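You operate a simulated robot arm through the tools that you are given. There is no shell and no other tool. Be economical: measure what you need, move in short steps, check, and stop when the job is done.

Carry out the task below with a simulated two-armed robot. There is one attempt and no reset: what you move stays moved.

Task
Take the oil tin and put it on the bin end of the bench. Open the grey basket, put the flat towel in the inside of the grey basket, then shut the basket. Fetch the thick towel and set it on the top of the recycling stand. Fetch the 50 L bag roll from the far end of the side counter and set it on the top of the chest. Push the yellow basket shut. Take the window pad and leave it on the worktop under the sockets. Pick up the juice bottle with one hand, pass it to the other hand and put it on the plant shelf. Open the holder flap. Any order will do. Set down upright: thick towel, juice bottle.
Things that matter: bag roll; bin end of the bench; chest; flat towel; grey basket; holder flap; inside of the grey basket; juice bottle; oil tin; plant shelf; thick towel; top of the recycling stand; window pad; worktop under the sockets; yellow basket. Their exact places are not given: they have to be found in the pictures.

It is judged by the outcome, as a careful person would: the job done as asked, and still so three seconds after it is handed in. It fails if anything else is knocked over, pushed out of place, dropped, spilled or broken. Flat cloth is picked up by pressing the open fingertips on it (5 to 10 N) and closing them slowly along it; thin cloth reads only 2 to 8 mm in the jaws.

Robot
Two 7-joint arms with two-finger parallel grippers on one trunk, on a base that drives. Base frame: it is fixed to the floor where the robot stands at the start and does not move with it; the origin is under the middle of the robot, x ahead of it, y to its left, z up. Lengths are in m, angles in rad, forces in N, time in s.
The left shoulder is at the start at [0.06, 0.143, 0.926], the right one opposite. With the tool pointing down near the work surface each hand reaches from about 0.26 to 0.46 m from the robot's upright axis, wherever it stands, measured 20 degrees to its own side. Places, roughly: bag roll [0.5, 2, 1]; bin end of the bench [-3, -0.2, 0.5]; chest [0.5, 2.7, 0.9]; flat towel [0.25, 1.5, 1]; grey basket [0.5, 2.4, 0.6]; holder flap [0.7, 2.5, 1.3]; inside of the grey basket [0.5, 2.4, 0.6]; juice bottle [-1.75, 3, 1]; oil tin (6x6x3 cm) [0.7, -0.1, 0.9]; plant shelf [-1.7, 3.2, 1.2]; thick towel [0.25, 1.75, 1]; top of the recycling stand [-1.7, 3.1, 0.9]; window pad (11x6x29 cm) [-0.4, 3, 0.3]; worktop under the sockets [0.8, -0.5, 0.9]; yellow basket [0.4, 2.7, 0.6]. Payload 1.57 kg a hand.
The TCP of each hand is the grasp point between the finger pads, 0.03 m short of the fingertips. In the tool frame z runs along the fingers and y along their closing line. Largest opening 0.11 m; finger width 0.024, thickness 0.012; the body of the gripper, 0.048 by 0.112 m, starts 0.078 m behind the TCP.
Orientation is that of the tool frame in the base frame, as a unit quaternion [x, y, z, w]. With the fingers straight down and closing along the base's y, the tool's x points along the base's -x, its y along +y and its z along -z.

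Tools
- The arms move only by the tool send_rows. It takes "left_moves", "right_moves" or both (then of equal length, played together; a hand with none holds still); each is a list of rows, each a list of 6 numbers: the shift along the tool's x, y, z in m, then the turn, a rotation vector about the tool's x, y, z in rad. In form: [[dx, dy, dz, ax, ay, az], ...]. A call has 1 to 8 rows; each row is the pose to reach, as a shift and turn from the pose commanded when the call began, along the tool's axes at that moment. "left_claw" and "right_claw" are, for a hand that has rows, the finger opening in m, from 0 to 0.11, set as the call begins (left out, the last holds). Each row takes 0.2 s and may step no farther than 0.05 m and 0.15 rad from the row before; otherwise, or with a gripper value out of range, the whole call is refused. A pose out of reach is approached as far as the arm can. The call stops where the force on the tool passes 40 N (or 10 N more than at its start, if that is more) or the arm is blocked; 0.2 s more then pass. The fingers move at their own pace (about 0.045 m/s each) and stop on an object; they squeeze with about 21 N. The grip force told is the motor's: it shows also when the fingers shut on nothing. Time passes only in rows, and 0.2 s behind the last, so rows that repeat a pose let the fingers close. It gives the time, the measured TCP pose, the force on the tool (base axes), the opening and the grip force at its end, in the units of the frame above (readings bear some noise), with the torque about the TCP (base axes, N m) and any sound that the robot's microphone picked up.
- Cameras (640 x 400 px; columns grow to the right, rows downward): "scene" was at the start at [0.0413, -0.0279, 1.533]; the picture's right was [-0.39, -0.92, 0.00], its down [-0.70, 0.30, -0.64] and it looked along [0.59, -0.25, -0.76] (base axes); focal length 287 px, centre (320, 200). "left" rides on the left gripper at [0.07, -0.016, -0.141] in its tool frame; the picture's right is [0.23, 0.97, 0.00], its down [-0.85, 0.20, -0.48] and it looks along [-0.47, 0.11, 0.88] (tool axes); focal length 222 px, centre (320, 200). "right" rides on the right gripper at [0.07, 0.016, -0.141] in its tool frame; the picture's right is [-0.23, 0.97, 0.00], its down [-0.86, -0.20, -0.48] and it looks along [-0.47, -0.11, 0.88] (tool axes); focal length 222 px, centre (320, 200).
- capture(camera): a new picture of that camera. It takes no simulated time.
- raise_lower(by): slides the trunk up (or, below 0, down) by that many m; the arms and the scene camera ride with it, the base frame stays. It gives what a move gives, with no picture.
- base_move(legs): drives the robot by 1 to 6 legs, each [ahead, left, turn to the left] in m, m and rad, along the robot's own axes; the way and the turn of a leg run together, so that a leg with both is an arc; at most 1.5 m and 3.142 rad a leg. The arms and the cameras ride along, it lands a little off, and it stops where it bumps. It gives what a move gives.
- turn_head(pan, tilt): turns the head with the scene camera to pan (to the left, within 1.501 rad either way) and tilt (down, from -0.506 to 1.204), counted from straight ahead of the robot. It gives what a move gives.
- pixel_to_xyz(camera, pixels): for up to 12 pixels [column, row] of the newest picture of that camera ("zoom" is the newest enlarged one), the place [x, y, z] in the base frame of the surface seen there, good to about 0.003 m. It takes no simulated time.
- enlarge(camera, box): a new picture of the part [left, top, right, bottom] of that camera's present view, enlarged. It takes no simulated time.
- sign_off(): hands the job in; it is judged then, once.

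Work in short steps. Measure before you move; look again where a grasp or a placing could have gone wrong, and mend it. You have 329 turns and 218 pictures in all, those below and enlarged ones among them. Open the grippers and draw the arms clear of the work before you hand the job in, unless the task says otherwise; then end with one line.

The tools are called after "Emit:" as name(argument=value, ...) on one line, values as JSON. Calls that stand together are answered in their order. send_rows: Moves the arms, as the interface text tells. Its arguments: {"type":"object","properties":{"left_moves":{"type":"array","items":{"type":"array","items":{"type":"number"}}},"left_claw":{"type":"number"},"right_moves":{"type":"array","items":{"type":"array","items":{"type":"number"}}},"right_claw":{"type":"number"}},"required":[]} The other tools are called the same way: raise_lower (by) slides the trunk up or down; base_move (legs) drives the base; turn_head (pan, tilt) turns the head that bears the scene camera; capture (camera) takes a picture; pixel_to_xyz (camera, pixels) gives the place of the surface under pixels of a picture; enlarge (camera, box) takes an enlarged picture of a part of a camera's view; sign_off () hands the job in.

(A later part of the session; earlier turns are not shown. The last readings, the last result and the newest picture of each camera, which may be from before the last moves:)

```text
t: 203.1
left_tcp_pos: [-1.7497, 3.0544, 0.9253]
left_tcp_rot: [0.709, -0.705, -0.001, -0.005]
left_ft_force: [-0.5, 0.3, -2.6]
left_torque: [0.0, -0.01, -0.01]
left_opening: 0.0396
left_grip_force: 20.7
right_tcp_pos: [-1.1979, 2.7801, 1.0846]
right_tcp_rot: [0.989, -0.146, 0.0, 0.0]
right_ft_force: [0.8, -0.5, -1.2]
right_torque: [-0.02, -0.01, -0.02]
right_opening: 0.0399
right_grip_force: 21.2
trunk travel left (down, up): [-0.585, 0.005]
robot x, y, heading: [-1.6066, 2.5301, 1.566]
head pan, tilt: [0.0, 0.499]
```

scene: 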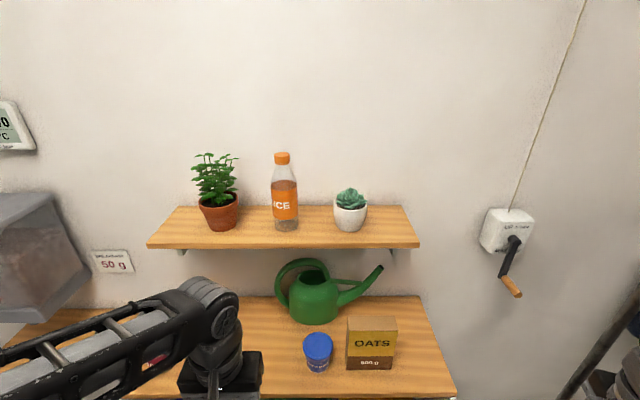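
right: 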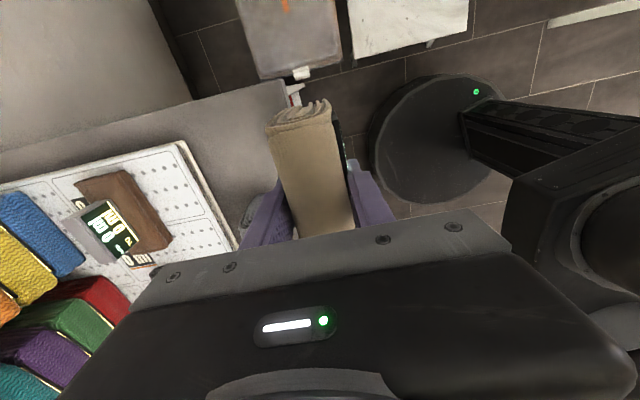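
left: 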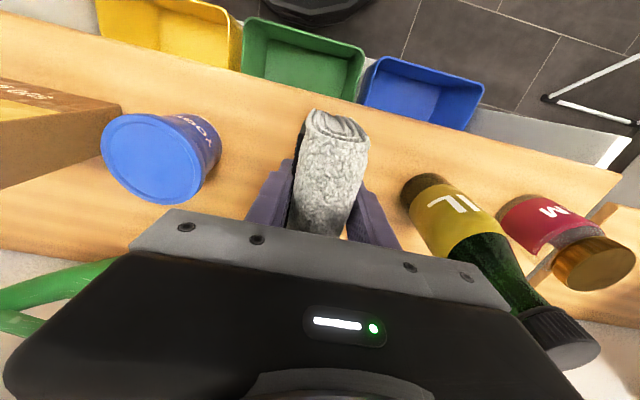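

Still carrying its weight; I creep 2 mm more.

Emit:
send_rows(left_moves=[[0, 0, 0.001, 0, 0, 0], [0, 0, 0.002, 0, 0, 0]])

Emit:
send_rows(left_moves=[[0, 0, 0.001, 0, 0, 0], [0, 0, 0.002, 0, 0, 0]])

```text
t: 203.7
left_tcp_pos: [-1.7496, 3.0534, 0.9249]
left_tcp_rot: [0.71, -0.705, -0.001, -0.004]
left_ft_force: [-1.6, -0.5, 7.2]
left_torque: [-0.46, 0.26, -0.05]
left_opening: 0.0397
left_grip_force: 21.3
right_tcp_pos: [-1.1968, 2.781, 1.0851]
right_tcp_rot: [0.989, -0.146, 0.0, 0.0]
right_ft_force: [0.0, 0.1, -2.0]
right_torque: [0.04, 0.0, -0.01]
right_opening: 0.0398
right_grip_force: 21.5
trunk travel left (down, up): [-0.585, 0.005]
robot x, y, heading: [-1.6031, 2.5256, 1.571]
head pan, tilt: [0.0, 0.499]
```

```text
t: 204.3
left_tcp_pos: [-1.7496, 3.0544, 0.9229]
left_tcp_rot: [0.709, -0.705, -0.004, -0.006]
left_ft_force: [-3.7, 1.8, 23.4]
left_torque: [-0.39, 0.39, 0.0]
left_opening: 0.04
left_grip_force: 20.7
right_tcp_pos: [-1.1965, 2.7806, 1.0841]
right_tcp_rot: [0.989, -0.146, 0.0, 0.0]
right_ft_force: [-0.6, 0.0, -1.3]
right_torque: [0.01, 0.01, -0.02]
right_opening: 0.0399
right_grip_force: 21.3
trunk travel left (down, up): [-0.585, 0.005]
robot x, y, heading: [-1.6032, 2.5298, 1.569]
head pan, tilt: [0.0, 0.499]
```

In firm contact. I open to 0.07 and rise straight up to just clear, then draw back.

Emit:
send_rows(left_moves=[[0, 0, -0.002, 0, 0, 0], [0, 0, -0.002, 0, 0, 0], [0, 0, -0.002, 0, 0, 0], [0, 0, -0.02, 0, 0, 0], [0, 0, -0.05, 0, 0, 0], [0.02, 0, -0.085, 0, 0, 0], [0.05, 0, -0.115, 0, 0, 0], [0.09, 0, -0.135, 0, 0, 0]], left_claw=0.075)

Emit:
enlarge(camera="scene", box=[120, 200, 420, 400])

Emit:
capture(camera="left")

```text
t: 206.1
left_tcp_pos: [-1.7493, 2.9612, 1.0571]
left_tcp_rot: [0.709, -0.705, -0.001, -0.004]
left_ft_force: [-0.3, -0.3, 0.2]
left_torque: [0.05, 0.02, 0.03]
left_opening: 0.075
left_grip_force: 0.0
right_tcp_pos: [-1.197, 2.7794, 1.0853]
right_tcp_rot: [0.989, -0.146, 0.001, -0.001]
right_ft_force: [0.8, -0.2, -1.4]
right_torque: [0.01, -0.04, -0.01]
right_opening: 0.0398
right_grip_force: 21.3
trunk travel left (down, up): [-0.585, 0.005]
robot x, y, heading: [-1.6049, 2.5305, 1.566]
head pan, tilt: [0.0, 0.499]
```

```text
2.00 times, centred on (270, 300) of scene
```

zoom: 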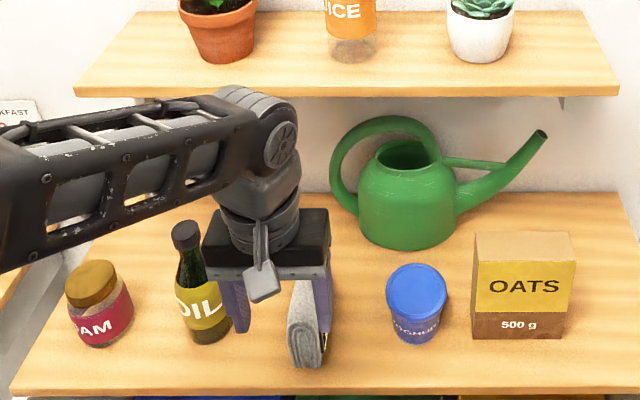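

```text
118 pictures are left
```

left: 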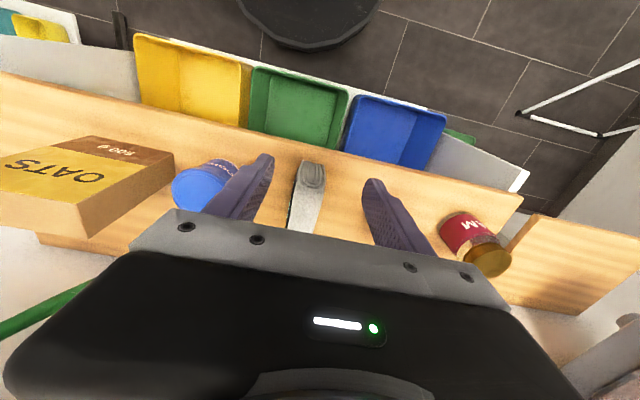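

The thick towel stands upright on the stand. I back off, turn right and drive toward the chest.

Emit:
base_move(legs=[[-0.5, 0, 0], [0, 0, -1.57], [0.95, 0.2, 0]])

Emit:
turn_head(pan=0.1, tilt=0.6)

Emit:
capture(camera="scene")

```text
t: 217.5
left_tcp_pos: [-0.218, 2.3817, 1.0559]
left_tcp_rot: [-0.008, 1.0, -0.002, 0.005]
left_ft_force: [0.5, -0.3, 1.4]
left_torque: [-0.01, 0.02, -0.02]
left_opening: 0.0751
left_grip_force: 0.0
right_tcp_pos: [-0.396, 1.828, 1.0842]
right_tcp_rot: [-0.599, 0.801, 0.0, 0.0]
right_ft_force: [0.0, -0.3, -0.9]
right_torque: [0.05, 0.04, -0.01]
right_opening: 0.0397
right_grip_force: 21.2
trunk travel left (down, up): [-0.585, 0.005]
robot x, y, heading: [-0.6557, 2.2397, 0.006]
head pan, tilt: [0.0, 0.499]
```

```text
t: 218.2
left_tcp_pos: [-0.2191, 2.3814, 1.0559]
left_tcp_rot: [-0.007, 1.0, -0.002, 0.005]
left_ft_force: [-0.6, 0.6, 0.9]
left_torque: [0.03, 0.0, -0.03]
left_opening: 0.0748
left_grip_force: 0.0
right_tcp_pos: [-0.3968, 1.8275, 1.085]
right_tcp_rot: [-0.599, 0.8, 0.0, 0.0]
right_ft_force: [0.0, 0.3, -1.6]
right_torque: [0.0, -0.01, 0.03]
right_opening: 0.0399
right_grip_force: 21.3
trunk travel left (down, up): [-0.585, 0.005]
robot x, y, heading: [-0.6502, 2.2378, 0.007]
head pan, tilt: [0.099, 0.6]
```

```text
117 pictures are left
```

scene: 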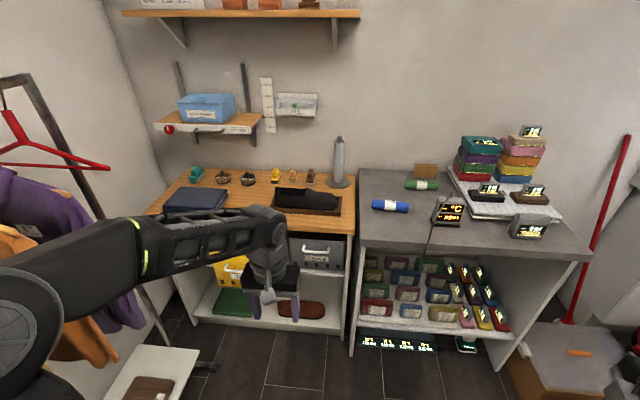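

The left elbow may be near the hanging clothes; I check distances.

Emit:
pixel_to_xyz(camera="scene", pixels=[[90, 345], [110, 300], [40, 215], [10, 235], [30, 320], [90, 260], [150, 270], [60, 380], [150, 380], [195, 365], [60, 145], [15, 75]])

Emit:
enlarge(camera="scene", box=[200, 200, 380, 330])

```text
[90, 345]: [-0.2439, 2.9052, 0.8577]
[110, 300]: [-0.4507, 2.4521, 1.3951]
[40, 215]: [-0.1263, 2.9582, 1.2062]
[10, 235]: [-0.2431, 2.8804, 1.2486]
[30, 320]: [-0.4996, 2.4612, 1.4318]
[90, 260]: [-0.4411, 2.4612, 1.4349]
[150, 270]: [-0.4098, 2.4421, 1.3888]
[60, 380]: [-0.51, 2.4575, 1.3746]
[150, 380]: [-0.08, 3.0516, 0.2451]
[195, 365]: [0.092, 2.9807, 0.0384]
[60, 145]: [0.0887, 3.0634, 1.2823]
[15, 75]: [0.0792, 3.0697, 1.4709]
```

```text
3.08 times, centred on (290, 265) of scene
```

zoom: 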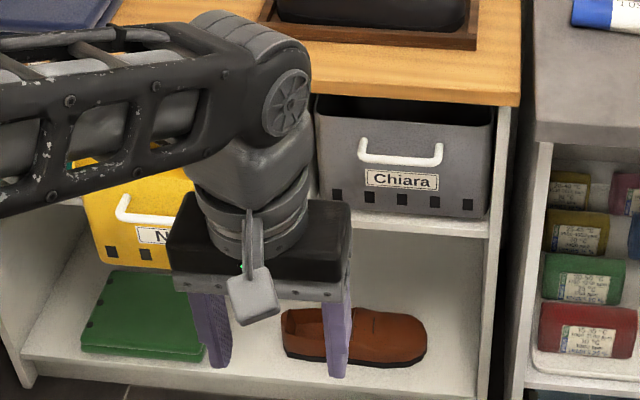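

I measure the grey basket's handle and front.

Emit:
pixel_to_xyz(camera="zoom", pixels=[[365, 155], [400, 161], [437, 155], [400, 180], [322, 115], [492, 120], [400, 125], [400, 105], [322, 195], [485, 215], [400, 98], [420, 350]])

Emit:
pixel_to_xyz(camera="scene", pixels=[[310, 195], [285, 195], [325, 210], [340, 180], [250, 178], [225, 175], [280, 178], [330, 200], [350, 210], [180, 200], [260, 195], [295, 105]])

```text
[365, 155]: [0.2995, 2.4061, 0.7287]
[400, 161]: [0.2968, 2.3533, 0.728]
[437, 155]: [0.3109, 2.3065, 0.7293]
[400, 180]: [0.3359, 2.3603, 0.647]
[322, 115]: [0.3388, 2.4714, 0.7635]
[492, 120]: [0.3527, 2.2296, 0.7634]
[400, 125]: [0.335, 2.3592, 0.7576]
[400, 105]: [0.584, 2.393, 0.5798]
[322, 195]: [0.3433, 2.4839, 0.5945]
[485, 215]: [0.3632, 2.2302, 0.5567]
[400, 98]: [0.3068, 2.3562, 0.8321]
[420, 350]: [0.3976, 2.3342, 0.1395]
```

```text
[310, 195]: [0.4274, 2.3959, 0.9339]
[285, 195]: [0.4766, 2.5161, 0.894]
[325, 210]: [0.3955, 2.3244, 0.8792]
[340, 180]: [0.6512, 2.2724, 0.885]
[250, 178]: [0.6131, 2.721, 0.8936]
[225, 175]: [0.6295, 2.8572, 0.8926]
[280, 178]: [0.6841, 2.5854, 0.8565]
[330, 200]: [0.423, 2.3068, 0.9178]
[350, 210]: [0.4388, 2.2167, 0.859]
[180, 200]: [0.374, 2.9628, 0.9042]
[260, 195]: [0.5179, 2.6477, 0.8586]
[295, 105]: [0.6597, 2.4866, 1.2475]
```

Handle bar: y 2.307–2.406, x≈0.297, z≈0.729. I'll grasp it with a horizontal left hand, fingers closing vertically. First I tilt the left hand level while moving it forward, and lower the trunk 0.2.

Emit:
send_rows(left_moves=[[-0.015, 0, 0, 0, -0.14, 0], [-0.03, 0, 0, 0, -0.28, 0], [-0.045, 0, 0, 0, -0.42, 0], [-0.06, 0, 0, 0, -0.56, 0], [-0.075, 0, 0, 0, -0.7, 0], [-0.09, 0, 0, 0, -0.84, 0], [-0.105, 0, 0, 0, -0.98, 0], [-0.12, 0, 0, 0, -1.12, 0]])

Emit:
send_rows(left_moves=[[0, 0, 0, 0, -0.14, 0], [0, 0, 0, 0, -0.28, 0], [0, 0, 0, 0, -0.42, 0], [0, 0, 0, 0, -0.451, 0]])

Emit:
raise_lower(by=-0.2)

Emit:
send_rows(left_moves=[[0, 0, 0, 0, 0, 0.14], [0, 0, 0, 0, 0, 0.28], [0, 0, 0, 0, 0, 0.42], [0, 0, 0, 0, 0, 0.56], [0, 0, 0, 0, 0, 0.7], [0, 0, 0, 0, 0, 0.84], [0, 0, 0, 0, 0, 0.98], [0, 0, 0, 0, 0, 1.12]])

Emit:
send_rows(left_moves=[[0, 0, 0, 0, 0, 0.14], [0, 0, 0, 0, 0, 0.28], [0, 0, 0, 0, 0, 0.42], [0, 0, 0, 0, 0, 0.451]])

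Emit:
capture(camera="scene")

```text
t: 220.0
left_tcp_pos: [-0.0995, 2.3839, 1.0561]
left_tcp_rot: [-0.007, 0.845, 0.002, 0.535]
left_ft_force: [0.6, -0.6, 0.3]
left_torque: [0.03, -0.03, -0.02]
left_opening: 0.0749
left_grip_force: 0.1
right_tcp_pos: [-0.3963, 1.8278, 1.0852]
right_tcp_rot: [-0.6, 0.8, 0.0, 0.0]
right_ft_force: [-0.6, 0.6, -2.2]
right_torque: [-0.02, 0.0, 0.02]
right_opening: 0.0399
right_grip_force: 20.6
trunk travel left (down, up): [-0.585, 0.005]
robot x, y, heading: [-0.6514, 2.234, 0.008]
head pan, tilt: [0.099, 0.6]
```

```text
t: 221.0
left_tcp_pos: [-0.0927, 2.3663, 1.0758]
left_tcp_rot: [-0.008, 0.707, 0.008, 0.708]
left_ft_force: [-1.2, -0.9, 0.4]
left_torque: [0.0, 0.05, 0.02]
left_opening: 0.0752
left_grip_force: 0.0
left hand out of reach, approached as far as the arm can: row 2, 3, 4
right_tcp_pos: [-0.3979, 1.8271, 1.0842]
right_tcp_rot: [-0.599, 0.801, 0.0, 0.001]
right_ft_force: [-0.8, -1.0, -0.7]
right_torque: [0.0, -0.1, -0.02]
right_opening: 0.0396
right_grip_force: 21.5
trunk travel left (down, up): [-0.585, 0.005]
robot x, y, heading: [-0.6515, 2.2322, 0.008]
head pan, tilt: [0.099, 0.6]
```

```text
t: 223.1
left_tcp_pos: [-0.0918, 2.3662, 0.8745]
left_tcp_rot: [-0.009, 0.707, 0.008, 0.707]
left_ft_force: [-0.1, 0.8, 0.1]
left_torque: [0.02, 0.02, 0.01]
left_opening: 0.0748
left_grip_force: 0.1
right_tcp_pos: [-0.3976, 1.8277, 0.8847]
right_tcp_rot: [-0.599, 0.801, -0.001, 0.0]
right_ft_force: [0.2, -0.2, -1.7]
right_torque: [0.0, 0.0, -0.02]
right_opening: 0.0396
right_grip_force: 20.8
trunk travel left (down, up): [-0.385, 0.205]
robot x, y, heading: [-0.6528, 2.2329, 0.01]
head pan, tilt: [0.099, 0.6]
```

```text
t: 224.9
left_tcp_pos: [-0.0914, 2.3657, 0.8748]
left_tcp_rot: [0.37, 0.603, 0.383, 0.594]
left_ft_force: [0.0, 0.2, 0.1]
left_torque: [-0.02, 0.0, 0.01]
left_opening: 0.0753
left_grip_force: 0.0
right_tcp_pos: [-0.3982, 1.8282, 0.8845]
right_tcp_rot: [-0.599, 0.801, 0.0, 0.0]
right_ft_force: [-0.1, 0.8, -0.6]
right_torque: [0.01, 0.01, -0.01]
right_opening: 0.0398
right_grip_force: 20.8
trunk travel left (down, up): [-0.385, 0.205]
robot x, y, heading: [-0.6533, 2.2366, 0.004]
head pan, tilt: [0.099, 0.6]
```

```text
t: 225.9
left_tcp_pos: [-0.0922, 2.3677, 0.8729]
left_tcp_rot: [0.495, 0.505, 0.506, 0.493]
left_ft_force: [-0.5, -0.4, 0.7]
left_torque: [0.01, 0.0, -0.01]
left_opening: 0.0751
left_grip_force: 0.1
right_tcp_pos: [-0.3972, 1.8286, 0.8845]
right_tcp_rot: [-0.599, 0.801, 0.0, 0.0]
right_ft_force: [0.6, -0.8, -1.4]
right_torque: [0.02, 0.0, 0.0]
right_opening: 0.0397
right_grip_force: 20.9
trunk travel left (down, up): [-0.385, 0.205]
robot x, y, heading: [-0.6483, 2.2369, -0.001]
head pan, tilt: [0.099, 0.6]
```

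```text
115 pictures are left
```

scene: 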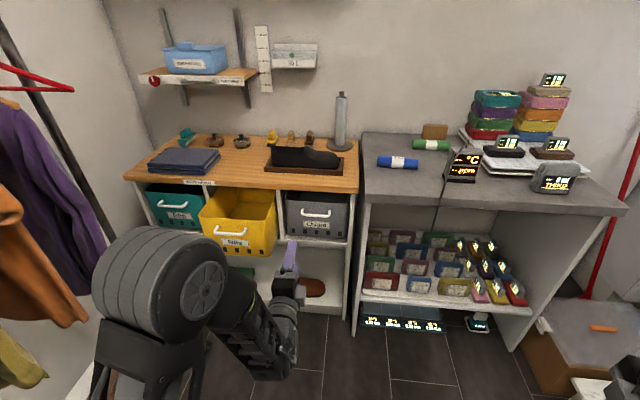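

The left hand is level with x→+y, y→+z, z→+x. I drive 0.25 m ahead, lower 0.1 and zoom to refine the handle position.

Emit:
base_move(legs=[[0.25, 0, 0]])

Emit:
raise_lower(by=-0.1)

Emit:
turn_head(pan=0.2, tilt=0.6)

Emit:
capture(camera="scene")

```text
t: 227.8
left_tcp_pos: [0.1582, 2.3702, 0.8751]
left_tcp_rot: [0.494, 0.507, 0.506, 0.493]
left_ft_force: [-0.3, -0.1, -0.5]
left_torque: [0.02, -0.03, 0.0]
left_opening: 0.0749
left_grip_force: 0.0
right_tcp_pos: [-0.1466, 1.8291, 0.8848]
right_tcp_rot: [-0.6, 0.8, 0.0, 0.001]
right_ft_force: [0.8, -0.1, -1.1]
right_torque: [-0.02, 0.04, 0.0]
right_opening: 0.0397
right_grip_force: 20.7
trunk travel left (down, up): [-0.385, 0.205]
robot x, y, heading: [-0.4003, 2.2361, 0.007]
head pan, tilt: [0.099, 0.6]
```

```text
t: 229.1
left_tcp_pos: [0.1561, 2.3702, 0.774]
left_tcp_rot: [0.493, 0.506, 0.506, 0.494]
left_ft_force: [0.3, -0.6, 0.1]
left_torque: [0.03, 0.01, 0.02]
left_opening: 0.0749
left_grip_force: 0.0
right_tcp_pos: [-0.1468, 1.8313, 0.7843]
right_tcp_rot: [-0.6, 0.8, 0.0, 0.0]
right_ft_force: [-0.4, 0.5, -1.8]
right_torque: [0.01, 0.0, 0.01]
right_opening: 0.0399
right_grip_force: 20.5
trunk travel left (down, up): [-0.285, 0.305]
robot x, y, heading: [-0.4017, 2.2368, 0.008]
head pan, tilt: [0.099, 0.6]
```

```text
t: 229.8
left_tcp_pos: [0.1558, 2.3699, 0.7743]
left_tcp_rot: [0.494, 0.506, 0.507, 0.494]
left_ft_force: [0.6, 0.8, -0.4]
left_torque: [0.0, -0.02, 0.02]
left_opening: 0.0752
left_grip_force: 0.1
right_tcp_pos: [-0.1476, 1.8306, 0.7847]
right_tcp_rot: [-0.6, 0.8, 0.0, 0.0]
right_ft_force: [-0.3, -0.5, -2.6]
right_torque: [0.01, 0.04, -0.01]
right_opening: 0.0397
right_grip_force: 20.7
trunk travel left (down, up): [-0.285, 0.305]
robot x, y, heading: [-0.4018, 2.2351, 0.009]
head pan, tilt: [0.201, 0.6]
```

```text
114 pictures are left
```

scene: 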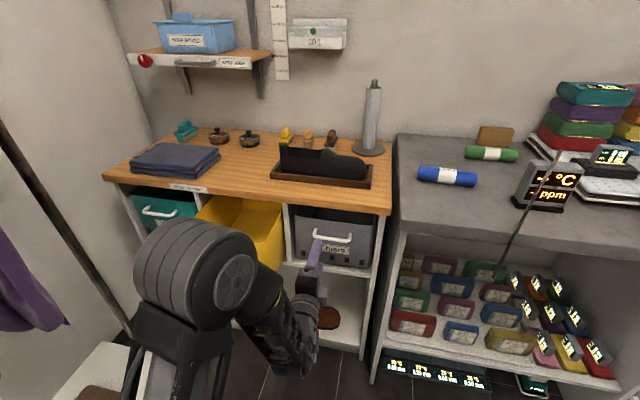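

Emit:
enlarge(camera="scene", box=[270, 190, 400, 300])

Emit:
pixel_to_xyz(camera="zoom", pixels=[[290, 215], [310, 235], [340, 240], [370, 240], [392, 232], [392, 215], [340, 246], [370, 234], [360, 280], [150, 130], [500, 160], [420, 200]])

Emit:
capture(camera="left")

```text
3.64 times, centred on (335, 245) of scene
```

zoom: 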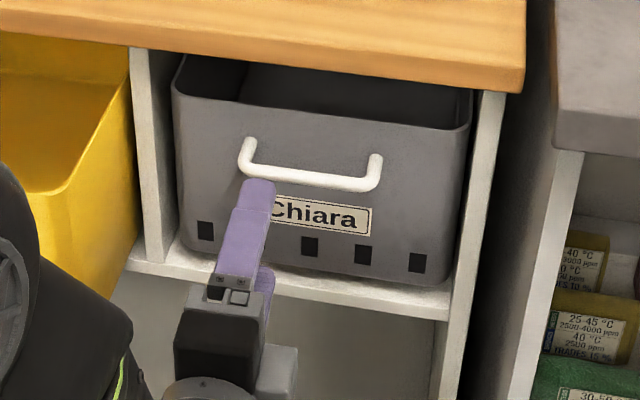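

```text
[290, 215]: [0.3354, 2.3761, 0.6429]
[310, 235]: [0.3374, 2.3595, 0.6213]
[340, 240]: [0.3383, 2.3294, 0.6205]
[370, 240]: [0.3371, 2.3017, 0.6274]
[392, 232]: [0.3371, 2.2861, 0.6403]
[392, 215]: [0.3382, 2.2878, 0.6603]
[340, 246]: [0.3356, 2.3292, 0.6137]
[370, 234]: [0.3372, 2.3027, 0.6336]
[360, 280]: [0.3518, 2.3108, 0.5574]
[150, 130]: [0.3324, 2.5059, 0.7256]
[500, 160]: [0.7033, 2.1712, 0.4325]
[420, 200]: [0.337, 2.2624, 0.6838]
```

```text
112 pictures are left
```

left: 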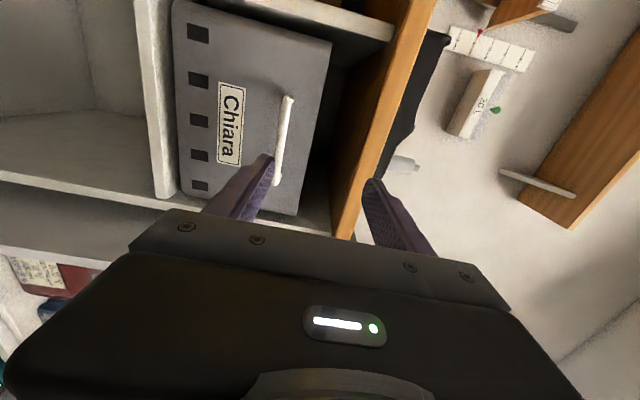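

I measure the bar itself at zoom (310,178).

Emit:
pixel_to_xyz(camera="zoom", pixels=[[270, 170], [290, 174], [310, 178], [340, 183], [365, 183], [310, 172], [310, 184], [248, 150], [375, 165]])

```text
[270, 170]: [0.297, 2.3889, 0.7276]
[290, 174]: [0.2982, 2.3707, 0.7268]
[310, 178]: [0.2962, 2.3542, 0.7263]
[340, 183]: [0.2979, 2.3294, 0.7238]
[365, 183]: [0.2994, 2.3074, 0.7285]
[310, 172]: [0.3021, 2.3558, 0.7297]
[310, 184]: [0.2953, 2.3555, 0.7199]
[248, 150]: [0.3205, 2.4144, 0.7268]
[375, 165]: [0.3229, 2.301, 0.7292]
```

Bar centre ≈ [0.30,2.356,0.726]. I align in height, open to 0.06, and advance so the fingers straddle the bar.

Emit:
send_rows(left_moves=[[-0.007, -0.024, 0, 0, 0, 0], [-0.014, -0.048, 0, 0, 0, 0], [-0.014, -0.048, 0.04, 0, 0, 0], [-0.014, -0.048, 0.08, 0, 0, 0], [-0.014, -0.048, 0.115, 0, 0, 0], [-0.014, -0.048, 0.138, 0, 0, 0]], left_claw=0.06)

Emit:
capture(camera="left")

```text
t: 231.2
left_tcp_pos: [0.2965, 2.3587, 0.7273]
left_tcp_rot: [0.494, 0.507, 0.506, 0.493]
left_ft_force: [-0.7, -0.4, 0.4]
left_torque: [0.0, 0.05, -0.03]
left_opening: 0.06
left_grip_force: 0.1
right_tcp_pos: [-0.1482, 1.8308, 0.7834]
right_tcp_rot: [-0.6, 0.8, 0.0, 0.0]
right_ft_force: [0.1, 0.5, -1.8]
right_torque: [-0.01, 0.0, -0.01]
right_opening: 0.0399
right_grip_force: 20.9
trunk travel left (down, up): [-0.285, 0.305]
robot x, y, heading: [-0.4067, 2.2358, 0.009]
head pan, tilt: [0.201, 0.6]
```

```text
111 pictures are left
```

left: 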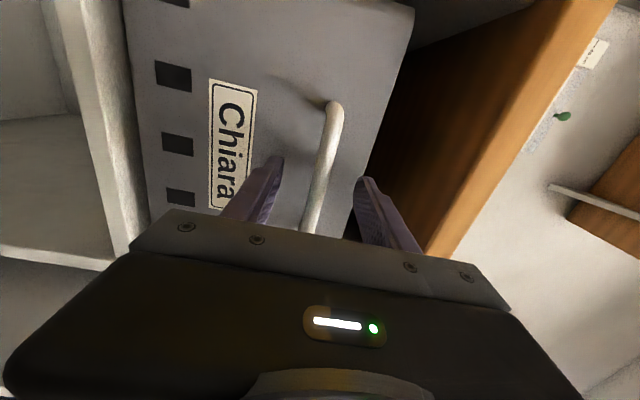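

The bar lies between the fingers. I close on it.

Emit:
send_rows(left_moves=[[0, 0, 0, 0, 0, 0], [0, 0, 0, 0, 0, 0], [0, 0, 0, 0, 0, 0], [0, 0, 0, 0, 0, 0]], left_claw=0.0)

```text
t: 232.2
left_tcp_pos: [0.2974, 2.359, 0.7245]
left_tcp_rot: [0.495, 0.507, 0.506, 0.492]
left_ft_force: [-1.0, -0.8, -9.1]
left_torque: [0.0, 0.07, 0.0]
left_opening: 0.0119
left_grip_force: 23.4
right_tcp_pos: [-0.148, 1.8301, 0.7847]
right_tcp_rot: [-0.601, 0.8, 0.0, 0.0]
right_ft_force: [0.0, 0.4, -2.0]
right_torque: [0.04, 0.01, -0.01]
right_opening: 0.0402
right_grip_force: 21.5
trunk travel left (down, up): [-0.285, 0.305]
robot x, y, heading: [-0.4009, 2.2379, 0.007]
head pan, tilt: [0.201, 0.6]
```

Gripped (12 mm). I pull gently 5 cm with the arm first.

Emit:
send_rows(left_moves=[[0, 0, -0.015, 0, 0, 0], [0, 0, -0.03, 0, 0, 0], [0, 0, -0.045, 0, 0, 0], [0, 0, -0.06, 0, 0, 0], [0, 0, -0.075, 0, 0, 0]])

Emit:
capture(camera="scene")

```text
t: 233.3
left_tcp_pos: [0.2205, 2.3586, 0.7244]
left_tcp_rot: [0.494, 0.507, 0.506, 0.493]
left_ft_force: [0.5, 2.9, -15.0]
left_torque: [0.0, 0.1, -0.29]
left_opening: 0.0116
left_grip_force: 29.5
right_tcp_pos: [-0.1474, 1.8313, 0.784]
right_tcp_rot: [-0.601, 0.8, 0.001, -0.001]
right_ft_force: [0.0, -0.7, -1.9]
right_torque: [0.03, -0.01, 0.01]
right_opening: 0.0398
right_grip_force: 20.4
trunk travel left (down, up): [-0.285, 0.305]
robot x, y, heading: [-0.4007, 2.2367, 0.006]
head pan, tilt: [0.201, 0.6]
```

```text
110 pictures are left
```

scene: 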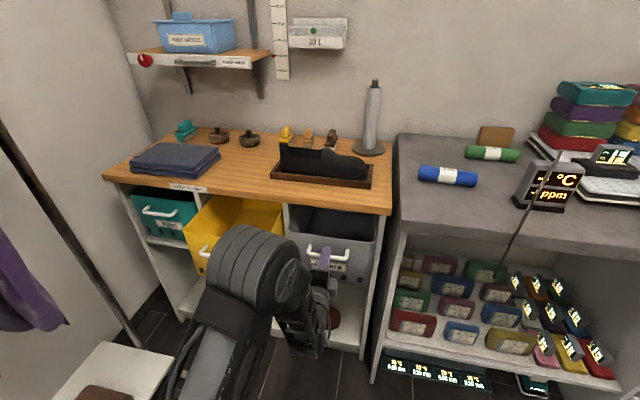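

It slides. I pull another 9 cm, then measure the opening and how far the yellow one stands out.

Emit:
send_rows(left_moves=[[0, 0, -0.02, 0, 0, 0], [0, 0, -0.04, 0, 0, 0], [0, 0, -0.06, 0, 0, 0], [0, 0, -0.08, 0, 0, 0], [0, 0, -0.1, 0, 0, 0]])

Emit:
capture(camera="scene")

Emit:
pixel_to_xyz(camera="scene", pixels=[[204, 248], [205, 232], [200, 262], [310, 250], [340, 240], [330, 225], [350, 235], [300, 260], [360, 255], [330, 208], [230, 205], [240, 220]])

```text
t: 234.6
left_tcp_pos: [0.1199, 2.3584, 0.7248]
left_tcp_rot: [0.493, 0.51, 0.505, 0.492]
left_ft_force: [-2.5, 20.0, -15.2]
left_torque: [0.2, 0.12, 0.36]
left_opening: 0.0117
left_grip_force: 28.8
right_tcp_pos: [-0.1459, 1.8316, 0.7845]
right_tcp_rot: [-0.6, 0.8, -0.001, -0.001]
right_ft_force: [0.5, -0.3, -1.8]
right_torque: [0.0, 0.01, 0.0]
right_opening: 0.0397
right_grip_force: 21.1
trunk travel left (down, up): [-0.285, 0.305]
robot x, y, heading: [-0.4018, 2.2345, 0.005]
head pan, tilt: [0.201, 0.6]
```

```text
109 pictures are left
```

scene: 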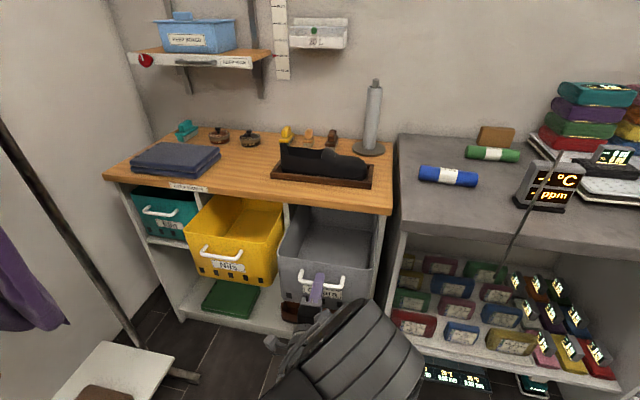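

```text
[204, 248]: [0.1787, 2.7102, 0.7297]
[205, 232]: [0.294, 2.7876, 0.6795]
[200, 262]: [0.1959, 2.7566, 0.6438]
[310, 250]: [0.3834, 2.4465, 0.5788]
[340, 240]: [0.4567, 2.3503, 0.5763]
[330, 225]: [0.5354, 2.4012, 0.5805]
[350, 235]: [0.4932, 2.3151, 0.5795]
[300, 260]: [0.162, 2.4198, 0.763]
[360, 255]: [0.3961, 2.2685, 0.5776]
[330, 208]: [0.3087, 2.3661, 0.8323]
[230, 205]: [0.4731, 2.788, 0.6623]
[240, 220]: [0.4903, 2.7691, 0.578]
```

The grey basket is open ~17 cm (floor z 0.578 visible). I release the handle and withdraw the left hand.

Emit:
send_rows(left_moves=[[0, 0, 0, 0, 0, 0], [0, 0, 0, 0, 0, 0], [0, 0, 0, 0, 0, 0], [0, 0, -0.03, 0, 0, 0], [0, 0, -0.06, 0, 0, 0]], left_claw=0.06)

Emit:
capture(camera="scene")

```text
t: 235.8
left_tcp_pos: [0.0906, 2.3344, 0.7055]
left_tcp_rot: [0.493, 0.507, 0.506, 0.493]
left_ft_force: [0.8, 0.3, -0.7]
left_torque: [0.01, -0.02, 0.0]
left_opening: 0.0602
left_grip_force: 0.1
left hand out of reach, approached as far as the arm can: row 4, 5
right_tcp_pos: [-0.1478, 1.8298, 0.7844]
right_tcp_rot: [-0.6, 0.8, 0.0, 0.0]
right_ft_force: [-0.3, 0.7, -1.7]
right_torque: [-0.01, -0.03, 0.05]
right_opening: 0.0399
right_grip_force: 21.6
trunk travel left (down, up): [-0.285, 0.305]
robot x, y, heading: [-0.403, 2.2351, 0.01]
head pan, tilt: [0.201, 0.6]
```

```text
108 pictures are left
```

scene: 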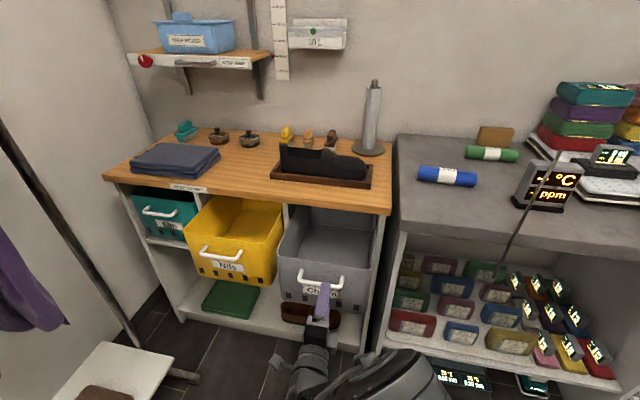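

The arm is folded to its limit; I drive the base back to clear the handle, then view.

Emit:
base_move(legs=[[-0.2, 0, 0]])

Emit:
capture(camera="scene")

Emit:
enlarge(camera="scene", box=[200, 170, 400, 330])

Emit:
pixel_to_xyz(camera="zoom", pixels=[[250, 220], [330, 240], [430, 235], [250, 170], [440, 190], [350, 190], [350, 160], [330, 256], [90, 215], [90, 180], [60, 150], [300, 120]])

```text
t: 237.3
left_tcp_pos: [-0.1103, 2.3347, 0.7057]
left_tcp_rot: [0.494, 0.506, 0.507, 0.493]
left_ft_force: [-0.3, -0.4, -0.7]
left_torque: [-0.01, -0.02, 0.0]
left_opening: 0.0599
left_grip_force: 0.1
right_tcp_pos: [-0.3463, 1.8286, 0.7856]
right_tcp_rot: [-0.6, 0.8, 0.001, 0.0]
right_ft_force: [0.7, -1.0, -1.1]
right_torque: [0.0, -0.01, -0.02]
right_opening: 0.0399
right_grip_force: 20.8
trunk travel left (down, up): [-0.285, 0.305]
robot x, y, heading: [-0.5993, 2.2333, 0.007]
head pan, tilt: [0.201, 0.6]
```

```text
107 pictures are left
```

scene: 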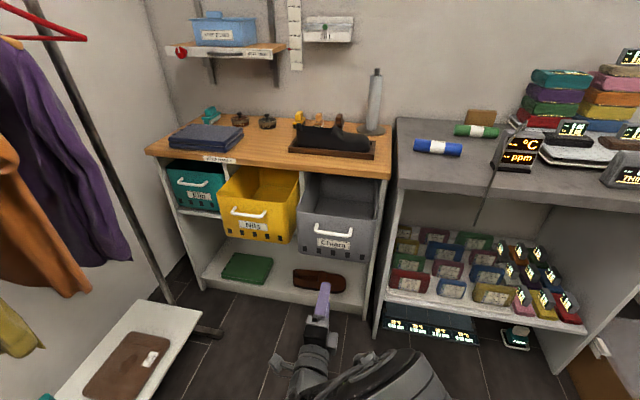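

```text
2.50 times, centred on (300, 250) of scene
```

zoom: 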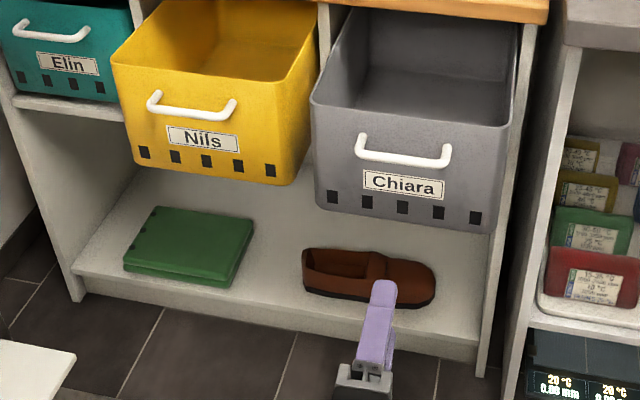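

```text
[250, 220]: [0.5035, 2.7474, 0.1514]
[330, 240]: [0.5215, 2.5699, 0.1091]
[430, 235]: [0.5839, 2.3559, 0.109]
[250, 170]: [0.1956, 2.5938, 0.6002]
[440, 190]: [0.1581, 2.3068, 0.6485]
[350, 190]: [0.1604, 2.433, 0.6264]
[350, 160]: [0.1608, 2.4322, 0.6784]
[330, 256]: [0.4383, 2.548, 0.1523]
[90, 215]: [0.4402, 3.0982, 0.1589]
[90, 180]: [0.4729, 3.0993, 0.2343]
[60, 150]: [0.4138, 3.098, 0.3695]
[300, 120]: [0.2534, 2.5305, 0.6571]
```

Grey basket stays open; its usable opening is x≈0.17–0.307. I rotate the right hand so the towel goes in lengthwise, raise it, and raise the left hand out of the way.

Emit:
send_rows(right_moves=[[0, 0, -0.015, 0, 0, 0.145], [0, 0, -0.03, 0, 0, 0.29], [0, 0, -0.045, 0, 0, 0.435], [0, 0, -0.06, 0, 0, 0.58], [0, 0, -0.075, 0, 0, 0.725], [0, 0, -0.09, 0, 0, 0.87], [0, 0, -0.105, 0, 0, 1.015], [0, 0, -0.12, 0, 0, 1.16]], left_moves=[[0, 0.035, 0, 0, 0, 0], [0, 0.07, 0, 0, 0, 0], [0, 0.105, 0, 0, 0, 0], [0, 0.14, 0, 0, 0, 0], [0, 0.175, 0, 0, 0, 0], [0, 0.21, 0, 0, 0, 0], [0, 0.245, 0, 0, 0, 0], [0, 0.28, 0, 0, 0, 0]])

Emit:
send_rows(right_moves=[[-0.03, 0, 0, 0, 0, 0.126], [-0.07, 0.02, 0, 0, 0, 0.126], [-0.11, 0.05, 0, 0, 0, 0.126], [-0.13, 0.09, 0, 0, 0, 0.126], [-0.13, 0.13, 0, 0, 0, 0.126], [-0.13, 0.17, 0, 0, 0, 0.126], [-0.13, 0.2, 0, 0, 0, 0.126]])

Emit:
capture(camera="scene")

```text
t: 239.1
left_tcp_pos: [-0.1046, 2.3367, 0.9737]
left_tcp_rot: [0.49, 0.531, 0.476, 0.502]
left_ft_force: [-0.5, -1.0, -0.4]
left_torque: [0.02, 0.02, -0.03]
left_opening: 0.06
left_grip_force: 0.1
left hand out of reach, approached as far as the arm can: row 1, 2, 3, 4, 5, 6, 7
right_tcp_pos: [-0.3151, 1.8227, 0.8576]
right_tcp_rot: [-0.064, 0.998, 0.001, 0.0]
right_ft_force: [1.1, 0.3, -1.7]
right_torque: [0.0, 0.02, 0.02]
right_opening: 0.0399
right_grip_force: 21.5
right hand out of reach, approached as far as the arm can: row 7, 8
trunk travel left (down, up): [-0.285, 0.305]
robot x, y, heading: [-0.603, 2.2378, 0.006]
head pan, tilt: [0.201, 0.6]
```

```text
t: 240.7
left_tcp_pos: [-0.1051, 2.3347, 0.9765]
left_tcp_rot: [0.49, 0.527, 0.476, 0.506]
left_ft_force: [0.9, 0.3, -0.4]
left_torque: [-0.01, -0.02, 0.02]
left_opening: 0.0597
left_grip_force: 0.0
right_tcp_pos: [-0.2148, 2.0358, 0.8587]
right_tcp_rot: [0.0, 1.0, 0.0, 0.0]
right_ft_force: [0.0, 0.0, -1.3]
right_torque: [-0.02, -0.01, 0.04]
right_opening: 0.0398
right_grip_force: 20.8
trunk travel left (down, up): [-0.285, 0.305]
robot x, y, heading: [-0.6034, 2.2337, 0.006]
head pan, tilt: [0.201, 0.6]
```

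```text
105 pictures are left
```

scene: 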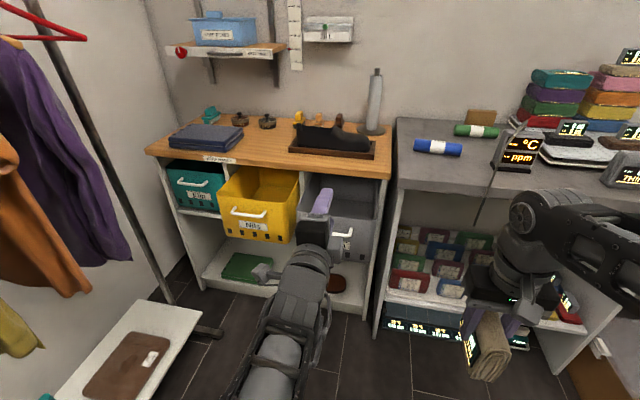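

I move the left hand further to its side, then drive to about [-0.325,2.36].

Emit:
send_rows(left_moves=[[0.04, 0, 0, 0, 0, 0], [0.08, 0, 0, 0, 0, 0], [0.12, 0, 0, 0, 0, 0], [0.15, 0, 0, 0, 0, 0]])

Emit:
base_move(legs=[[0.275, 0.125, 0]])

Emit:
send_rows(right_moves=[[-0.03, 0.03, 0, 0, 0, 0], [-0.05, 0.07, 0, 0, 0, 0], [-0.07, 0.11, 0, 0, 0, 0], [-0.09, 0.15, 0, 0, 0, 0], [-0.11, 0.19, 0, 0, 0, 0], [-0.15, 0.2, 0, 0, 0, 0]])

Emit:
capture(camera="scene")

Emit:
capture(camera="right")

```text
t: 241.7
left_tcp_pos: [-0.0799, 2.3991, 0.9548]
left_tcp_rot: [0.492, 0.507, 0.508, 0.493]
left_ft_force: [-0.4, -0.7, 0.8]
left_torque: [0.01, 0.0, -0.01]
left_opening: 0.0601
left_grip_force: 0.0
left hand out of reach, approached as far as the arm can: row 1, 2, 3, 4
right_tcp_pos: [-0.2155, 2.0353, 0.858]
right_tcp_rot: [-0.001, 1.0, 0.0, 0.0]
right_ft_force: [0.2, 0.1, -2.6]
right_torque: [0.0, -0.01, 0.02]
right_opening: 0.0397
right_grip_force: 21.0
trunk travel left (down, up): [-0.285, 0.305]
robot x, y, heading: [-0.6052, 2.2374, 0.007]
head pan, tilt: [0.201, 0.6]
```

```text
t: 243.8
left_tcp_pos: [0.1941, 2.5255, 0.9547]
left_tcp_rot: [0.491, 0.507, 0.508, 0.493]
left_ft_force: [-0.3, -0.1, -1.1]
left_torque: [0.0, 0.01, -0.04]
left_opening: 0.06
left_grip_force: 0.0
right_tcp_pos: [0.0577, 2.1636, 0.8581]
right_tcp_rot: [-0.001, 1.0, 0.0, 0.0]
right_ft_force: [0.2, 0.3, -0.5]
right_torque: [0.0, 0.0, 0.01]
right_opening: 0.0399
right_grip_force: 20.8
trunk travel left (down, up): [-0.285, 0.305]
robot x, y, heading: [-0.3288, 2.3613, 0.007]
head pan, tilt: [0.201, 0.6]
```

```text
t: 245.2
left_tcp_pos: [0.1949, 2.5265, 0.9557]
left_tcp_rot: [0.491, 0.507, 0.508, 0.493]
left_ft_force: [0.3, 0.9, 0.1]
left_torque: [0.04, -0.03, -0.03]
left_opening: 0.0599
left_grip_force: 0.1
right_tcp_pos: [0.1631, 2.3435, 0.86]
right_tcp_rot: [-0.001, 1.0, 0.001, 0.001]
right_ft_force: [0.2, 0.8, -1.5]
right_torque: [-0.05, -0.01, 0.02]
right_opening: 0.0399
right_grip_force: 21.3
right hand out of reach, approached as far as the arm can: row 5, 6
trunk travel left (down, up): [-0.285, 0.305]
robot x, y, heading: [-0.3283, 2.3623, 0.013]
head pan, tilt: [0.201, 0.6]
```

```text
104 pictures are left
```

scene: 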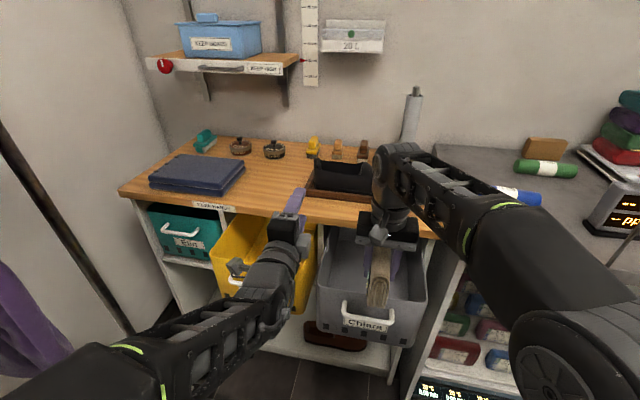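

```text
103 pictures are left
```

right: 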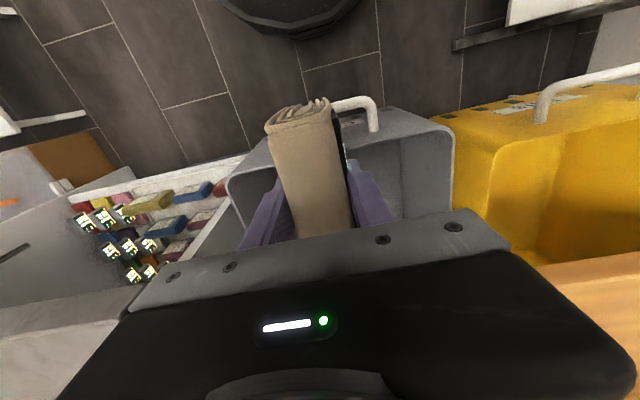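

The towel is over the basket; it needs ~7 cm more. I drive the base forward 0.065 and check.

Emit:
base_move(legs=[[0.065, 0, 0]])

Emit:
capture(camera="right")

Emit:
enlarge(camera="scene", box=[280, 120, 480, 360])

```text
t: 246.2
left_tcp_pos: [0.261, 2.5269, 0.9542]
left_tcp_rot: [0.491, 0.507, 0.508, 0.493]
left_ft_force: [-0.3, 0.6, 0.5]
left_torque: [0.02, 0.01, -0.03]
left_opening: 0.06
left_grip_force: 0.0
right_tcp_pos: [0.2288, 2.3428, 0.8579]
right_tcp_rot: [-0.001, 1.0, 0.0, 0.001]
right_ft_force: [-0.2, -0.1, -1.5]
right_torque: [-0.01, -0.02, 0.0]
right_opening: 0.0397
right_grip_force: 21.2
trunk travel left (down, up): [-0.285, 0.305]
robot x, y, heading: [-0.2643, 2.361, 0.008]
head pan, tilt: [0.201, 0.6]
```

```text
102 pictures are left
```

right: 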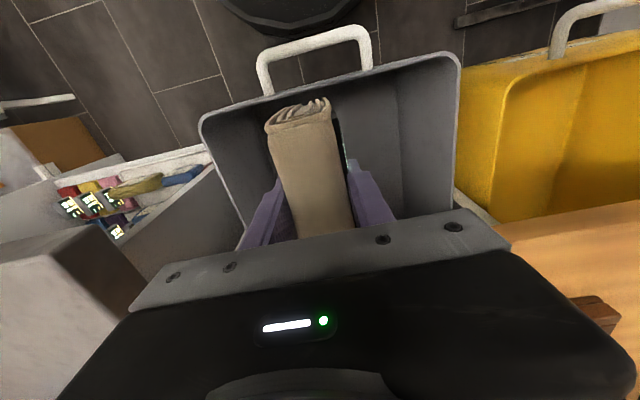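

```text
1.67 times, centred on (380, 240) of scene
```

zoom: 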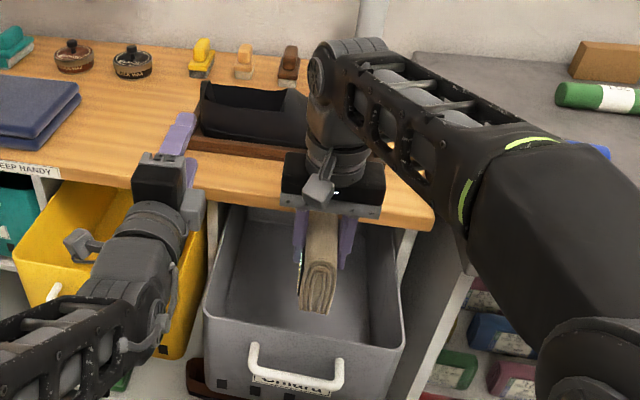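

Towel is over the opening. I lower the right hand 0.19 m into the basket.

Emit:
send_rows(right_moves=[[0, 0, 0.03, 0, 0, 0], [0, 0, 0.06, 0, 0, 0], [0, 0, 0.09, 0, 0, 0], [0, 0, 0.12, 0, 0, 0], [0, 0, 0.15, 0, 0, 0], [0, 0, 0.175, 0, 0, 0], [0, 0, 0.19, 0, 0, 0]])

Emit:
capture(camera="right")

Emit:
enlarge(camera="scene", box=[280, 120, 480, 360])

```text
t: 247.8
left_tcp_pos: [0.2603, 2.527, 0.9558]
left_tcp_rot: [0.493, 0.507, 0.508, 0.492]
left_ft_force: [-0.6, -0.8, 0.0]
left_torque: [0.0, 0.01, 0.0]
left_opening: 0.06
left_grip_force: 0.0
right_tcp_pos: [0.2283, 2.3447, 0.6693]
right_tcp_rot: [-0.001, 1.0, 0.001, 0.001]
right_ft_force: [-0.4, -0.3, -0.8]
right_torque: [-0.01, -0.01, 0.0]
right_opening: 0.0398
right_grip_force: 20.6
trunk travel left (down, up): [-0.285, 0.305]
robot x, y, heading: [-0.2626, 2.3623, 0.009]
head pan, tilt: [0.201, 0.6]
```

```text
100 pictures are left
```

right: 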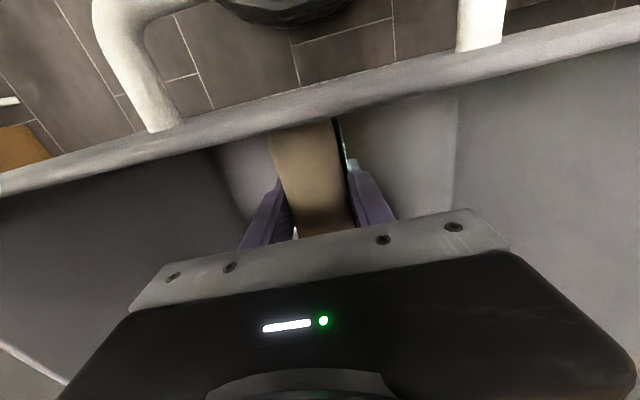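

```text
1.67 times, centred on (380, 240) of scene
```

zoom: 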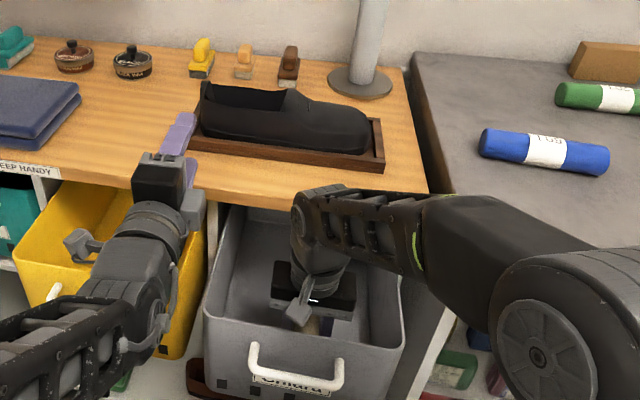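

I lower a further 1.6 cm, watching the force.

Emit:
send_rows(right_moves=[[0, 0, 0.005, 0, 0, 0], [0, 0, 0.01, 0, 0, 0], [0, 0, 0.016, 0, 0, 0]])

Emit:
send_rows(right_moves=[[0, 0, 0.003, 0, 0, 0], [0, 0, 0.006, 0, 0, 0]])

```text
t: 248.6
left_tcp_pos: [0.2592, 2.527, 0.9554]
left_tcp_rot: [0.491, 0.508, 0.508, 0.493]
left_ft_force: [-0.6, 0.0, 0.4]
left_torque: [-0.01, -0.03, -0.02]
left_opening: 0.0599
left_grip_force: 0.1
right_tcp_pos: [0.2287, 2.344, 0.6527]
right_tcp_rot: [0.0, 1.0, -0.001, 0.001]
right_ft_force: [0.2, -0.2, -1.8]
right_torque: [-0.03, -0.02, -0.02]
right_opening: 0.0398
right_grip_force: 21.2
trunk travel left (down, up): [-0.285, 0.305]
robot x, y, heading: [-0.2605, 2.3636, 0.003]
head pan, tilt: [0.201, 0.6]
```

```text
t: 249.2
left_tcp_pos: [0.2605, 2.5269, 0.9554]
left_tcp_rot: [0.492, 0.508, 0.508, 0.492]
left_ft_force: [-0.2, -0.3, 0.3]
left_torque: [0.01, 0.03, -0.01]
left_opening: 0.0599
left_grip_force: 0.1
right_tcp_pos: [0.2275, 2.3441, 0.6473]
right_tcp_rot: [-0.001, 1.0, -0.001, 0.001]
right_ft_force: [0.6, 0.1, -0.9]
right_torque: [-0.01, 0.0, -0.02]
right_opening: 0.0399
right_grip_force: 21.4
trunk travel left (down, up): [-0.285, 0.305]
robot x, y, heading: [-0.2629, 2.3659, 0.005]
head pan, tilt: [0.201, 0.6]
```

The towel is within millimetres of the basket floor. I open and rise straight out.

Emit:
send_rows(right_moves=[[0, 0, 0.002, 0, 0, 0], [0, 0, 0.002, 0, 0, 0], [0, 0, 0.002, 0, 0, 0], [0, 0, -0.03, 0, 0, 0], [0, 0, -0.07, 0, 0, 0], [0, 0, -0.11, 0, 0, 0], [0, 0, -0.155, 0, 0, 0], [0, 0, -0.2, 0, 0, 0]], right_claw=0.075)

Emit:
capture(camera="right")

```text
t: 251.0
left_tcp_pos: [0.2585, 2.5266, 0.9558]
left_tcp_rot: [0.492, 0.507, 0.508, 0.492]
left_ft_force: [0.5, -0.2, -0.8]
left_torque: [-0.01, 0.0, 0.0]
left_opening: 0.0601
left_grip_force: 0.0
right_tcp_pos: [0.2266, 2.3427, 0.8476]
right_tcp_rot: [0.0, 1.0, 0.001, 0.002]
right_ft_force: [-0.4, 0.0, 0.5]
right_torque: [0.02, 0.02, 0.01]
right_opening: 0.075
right_grip_force: 0.1
trunk travel left (down, up): [-0.285, 0.305]
robot x, y, heading: [-0.2652, 2.3642, 0.004]
head pan, tilt: [0.201, 0.6]
```

```text
98 pictures are left
```

right: 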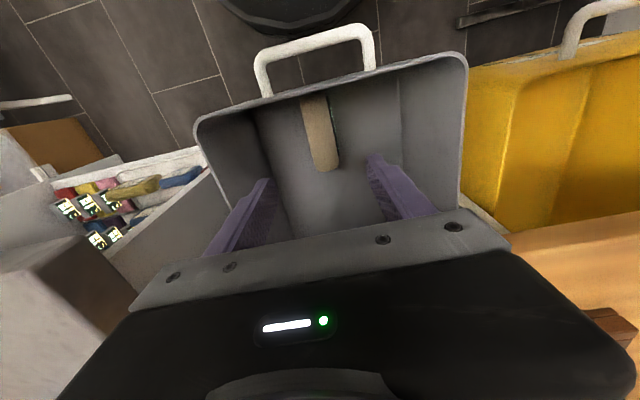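

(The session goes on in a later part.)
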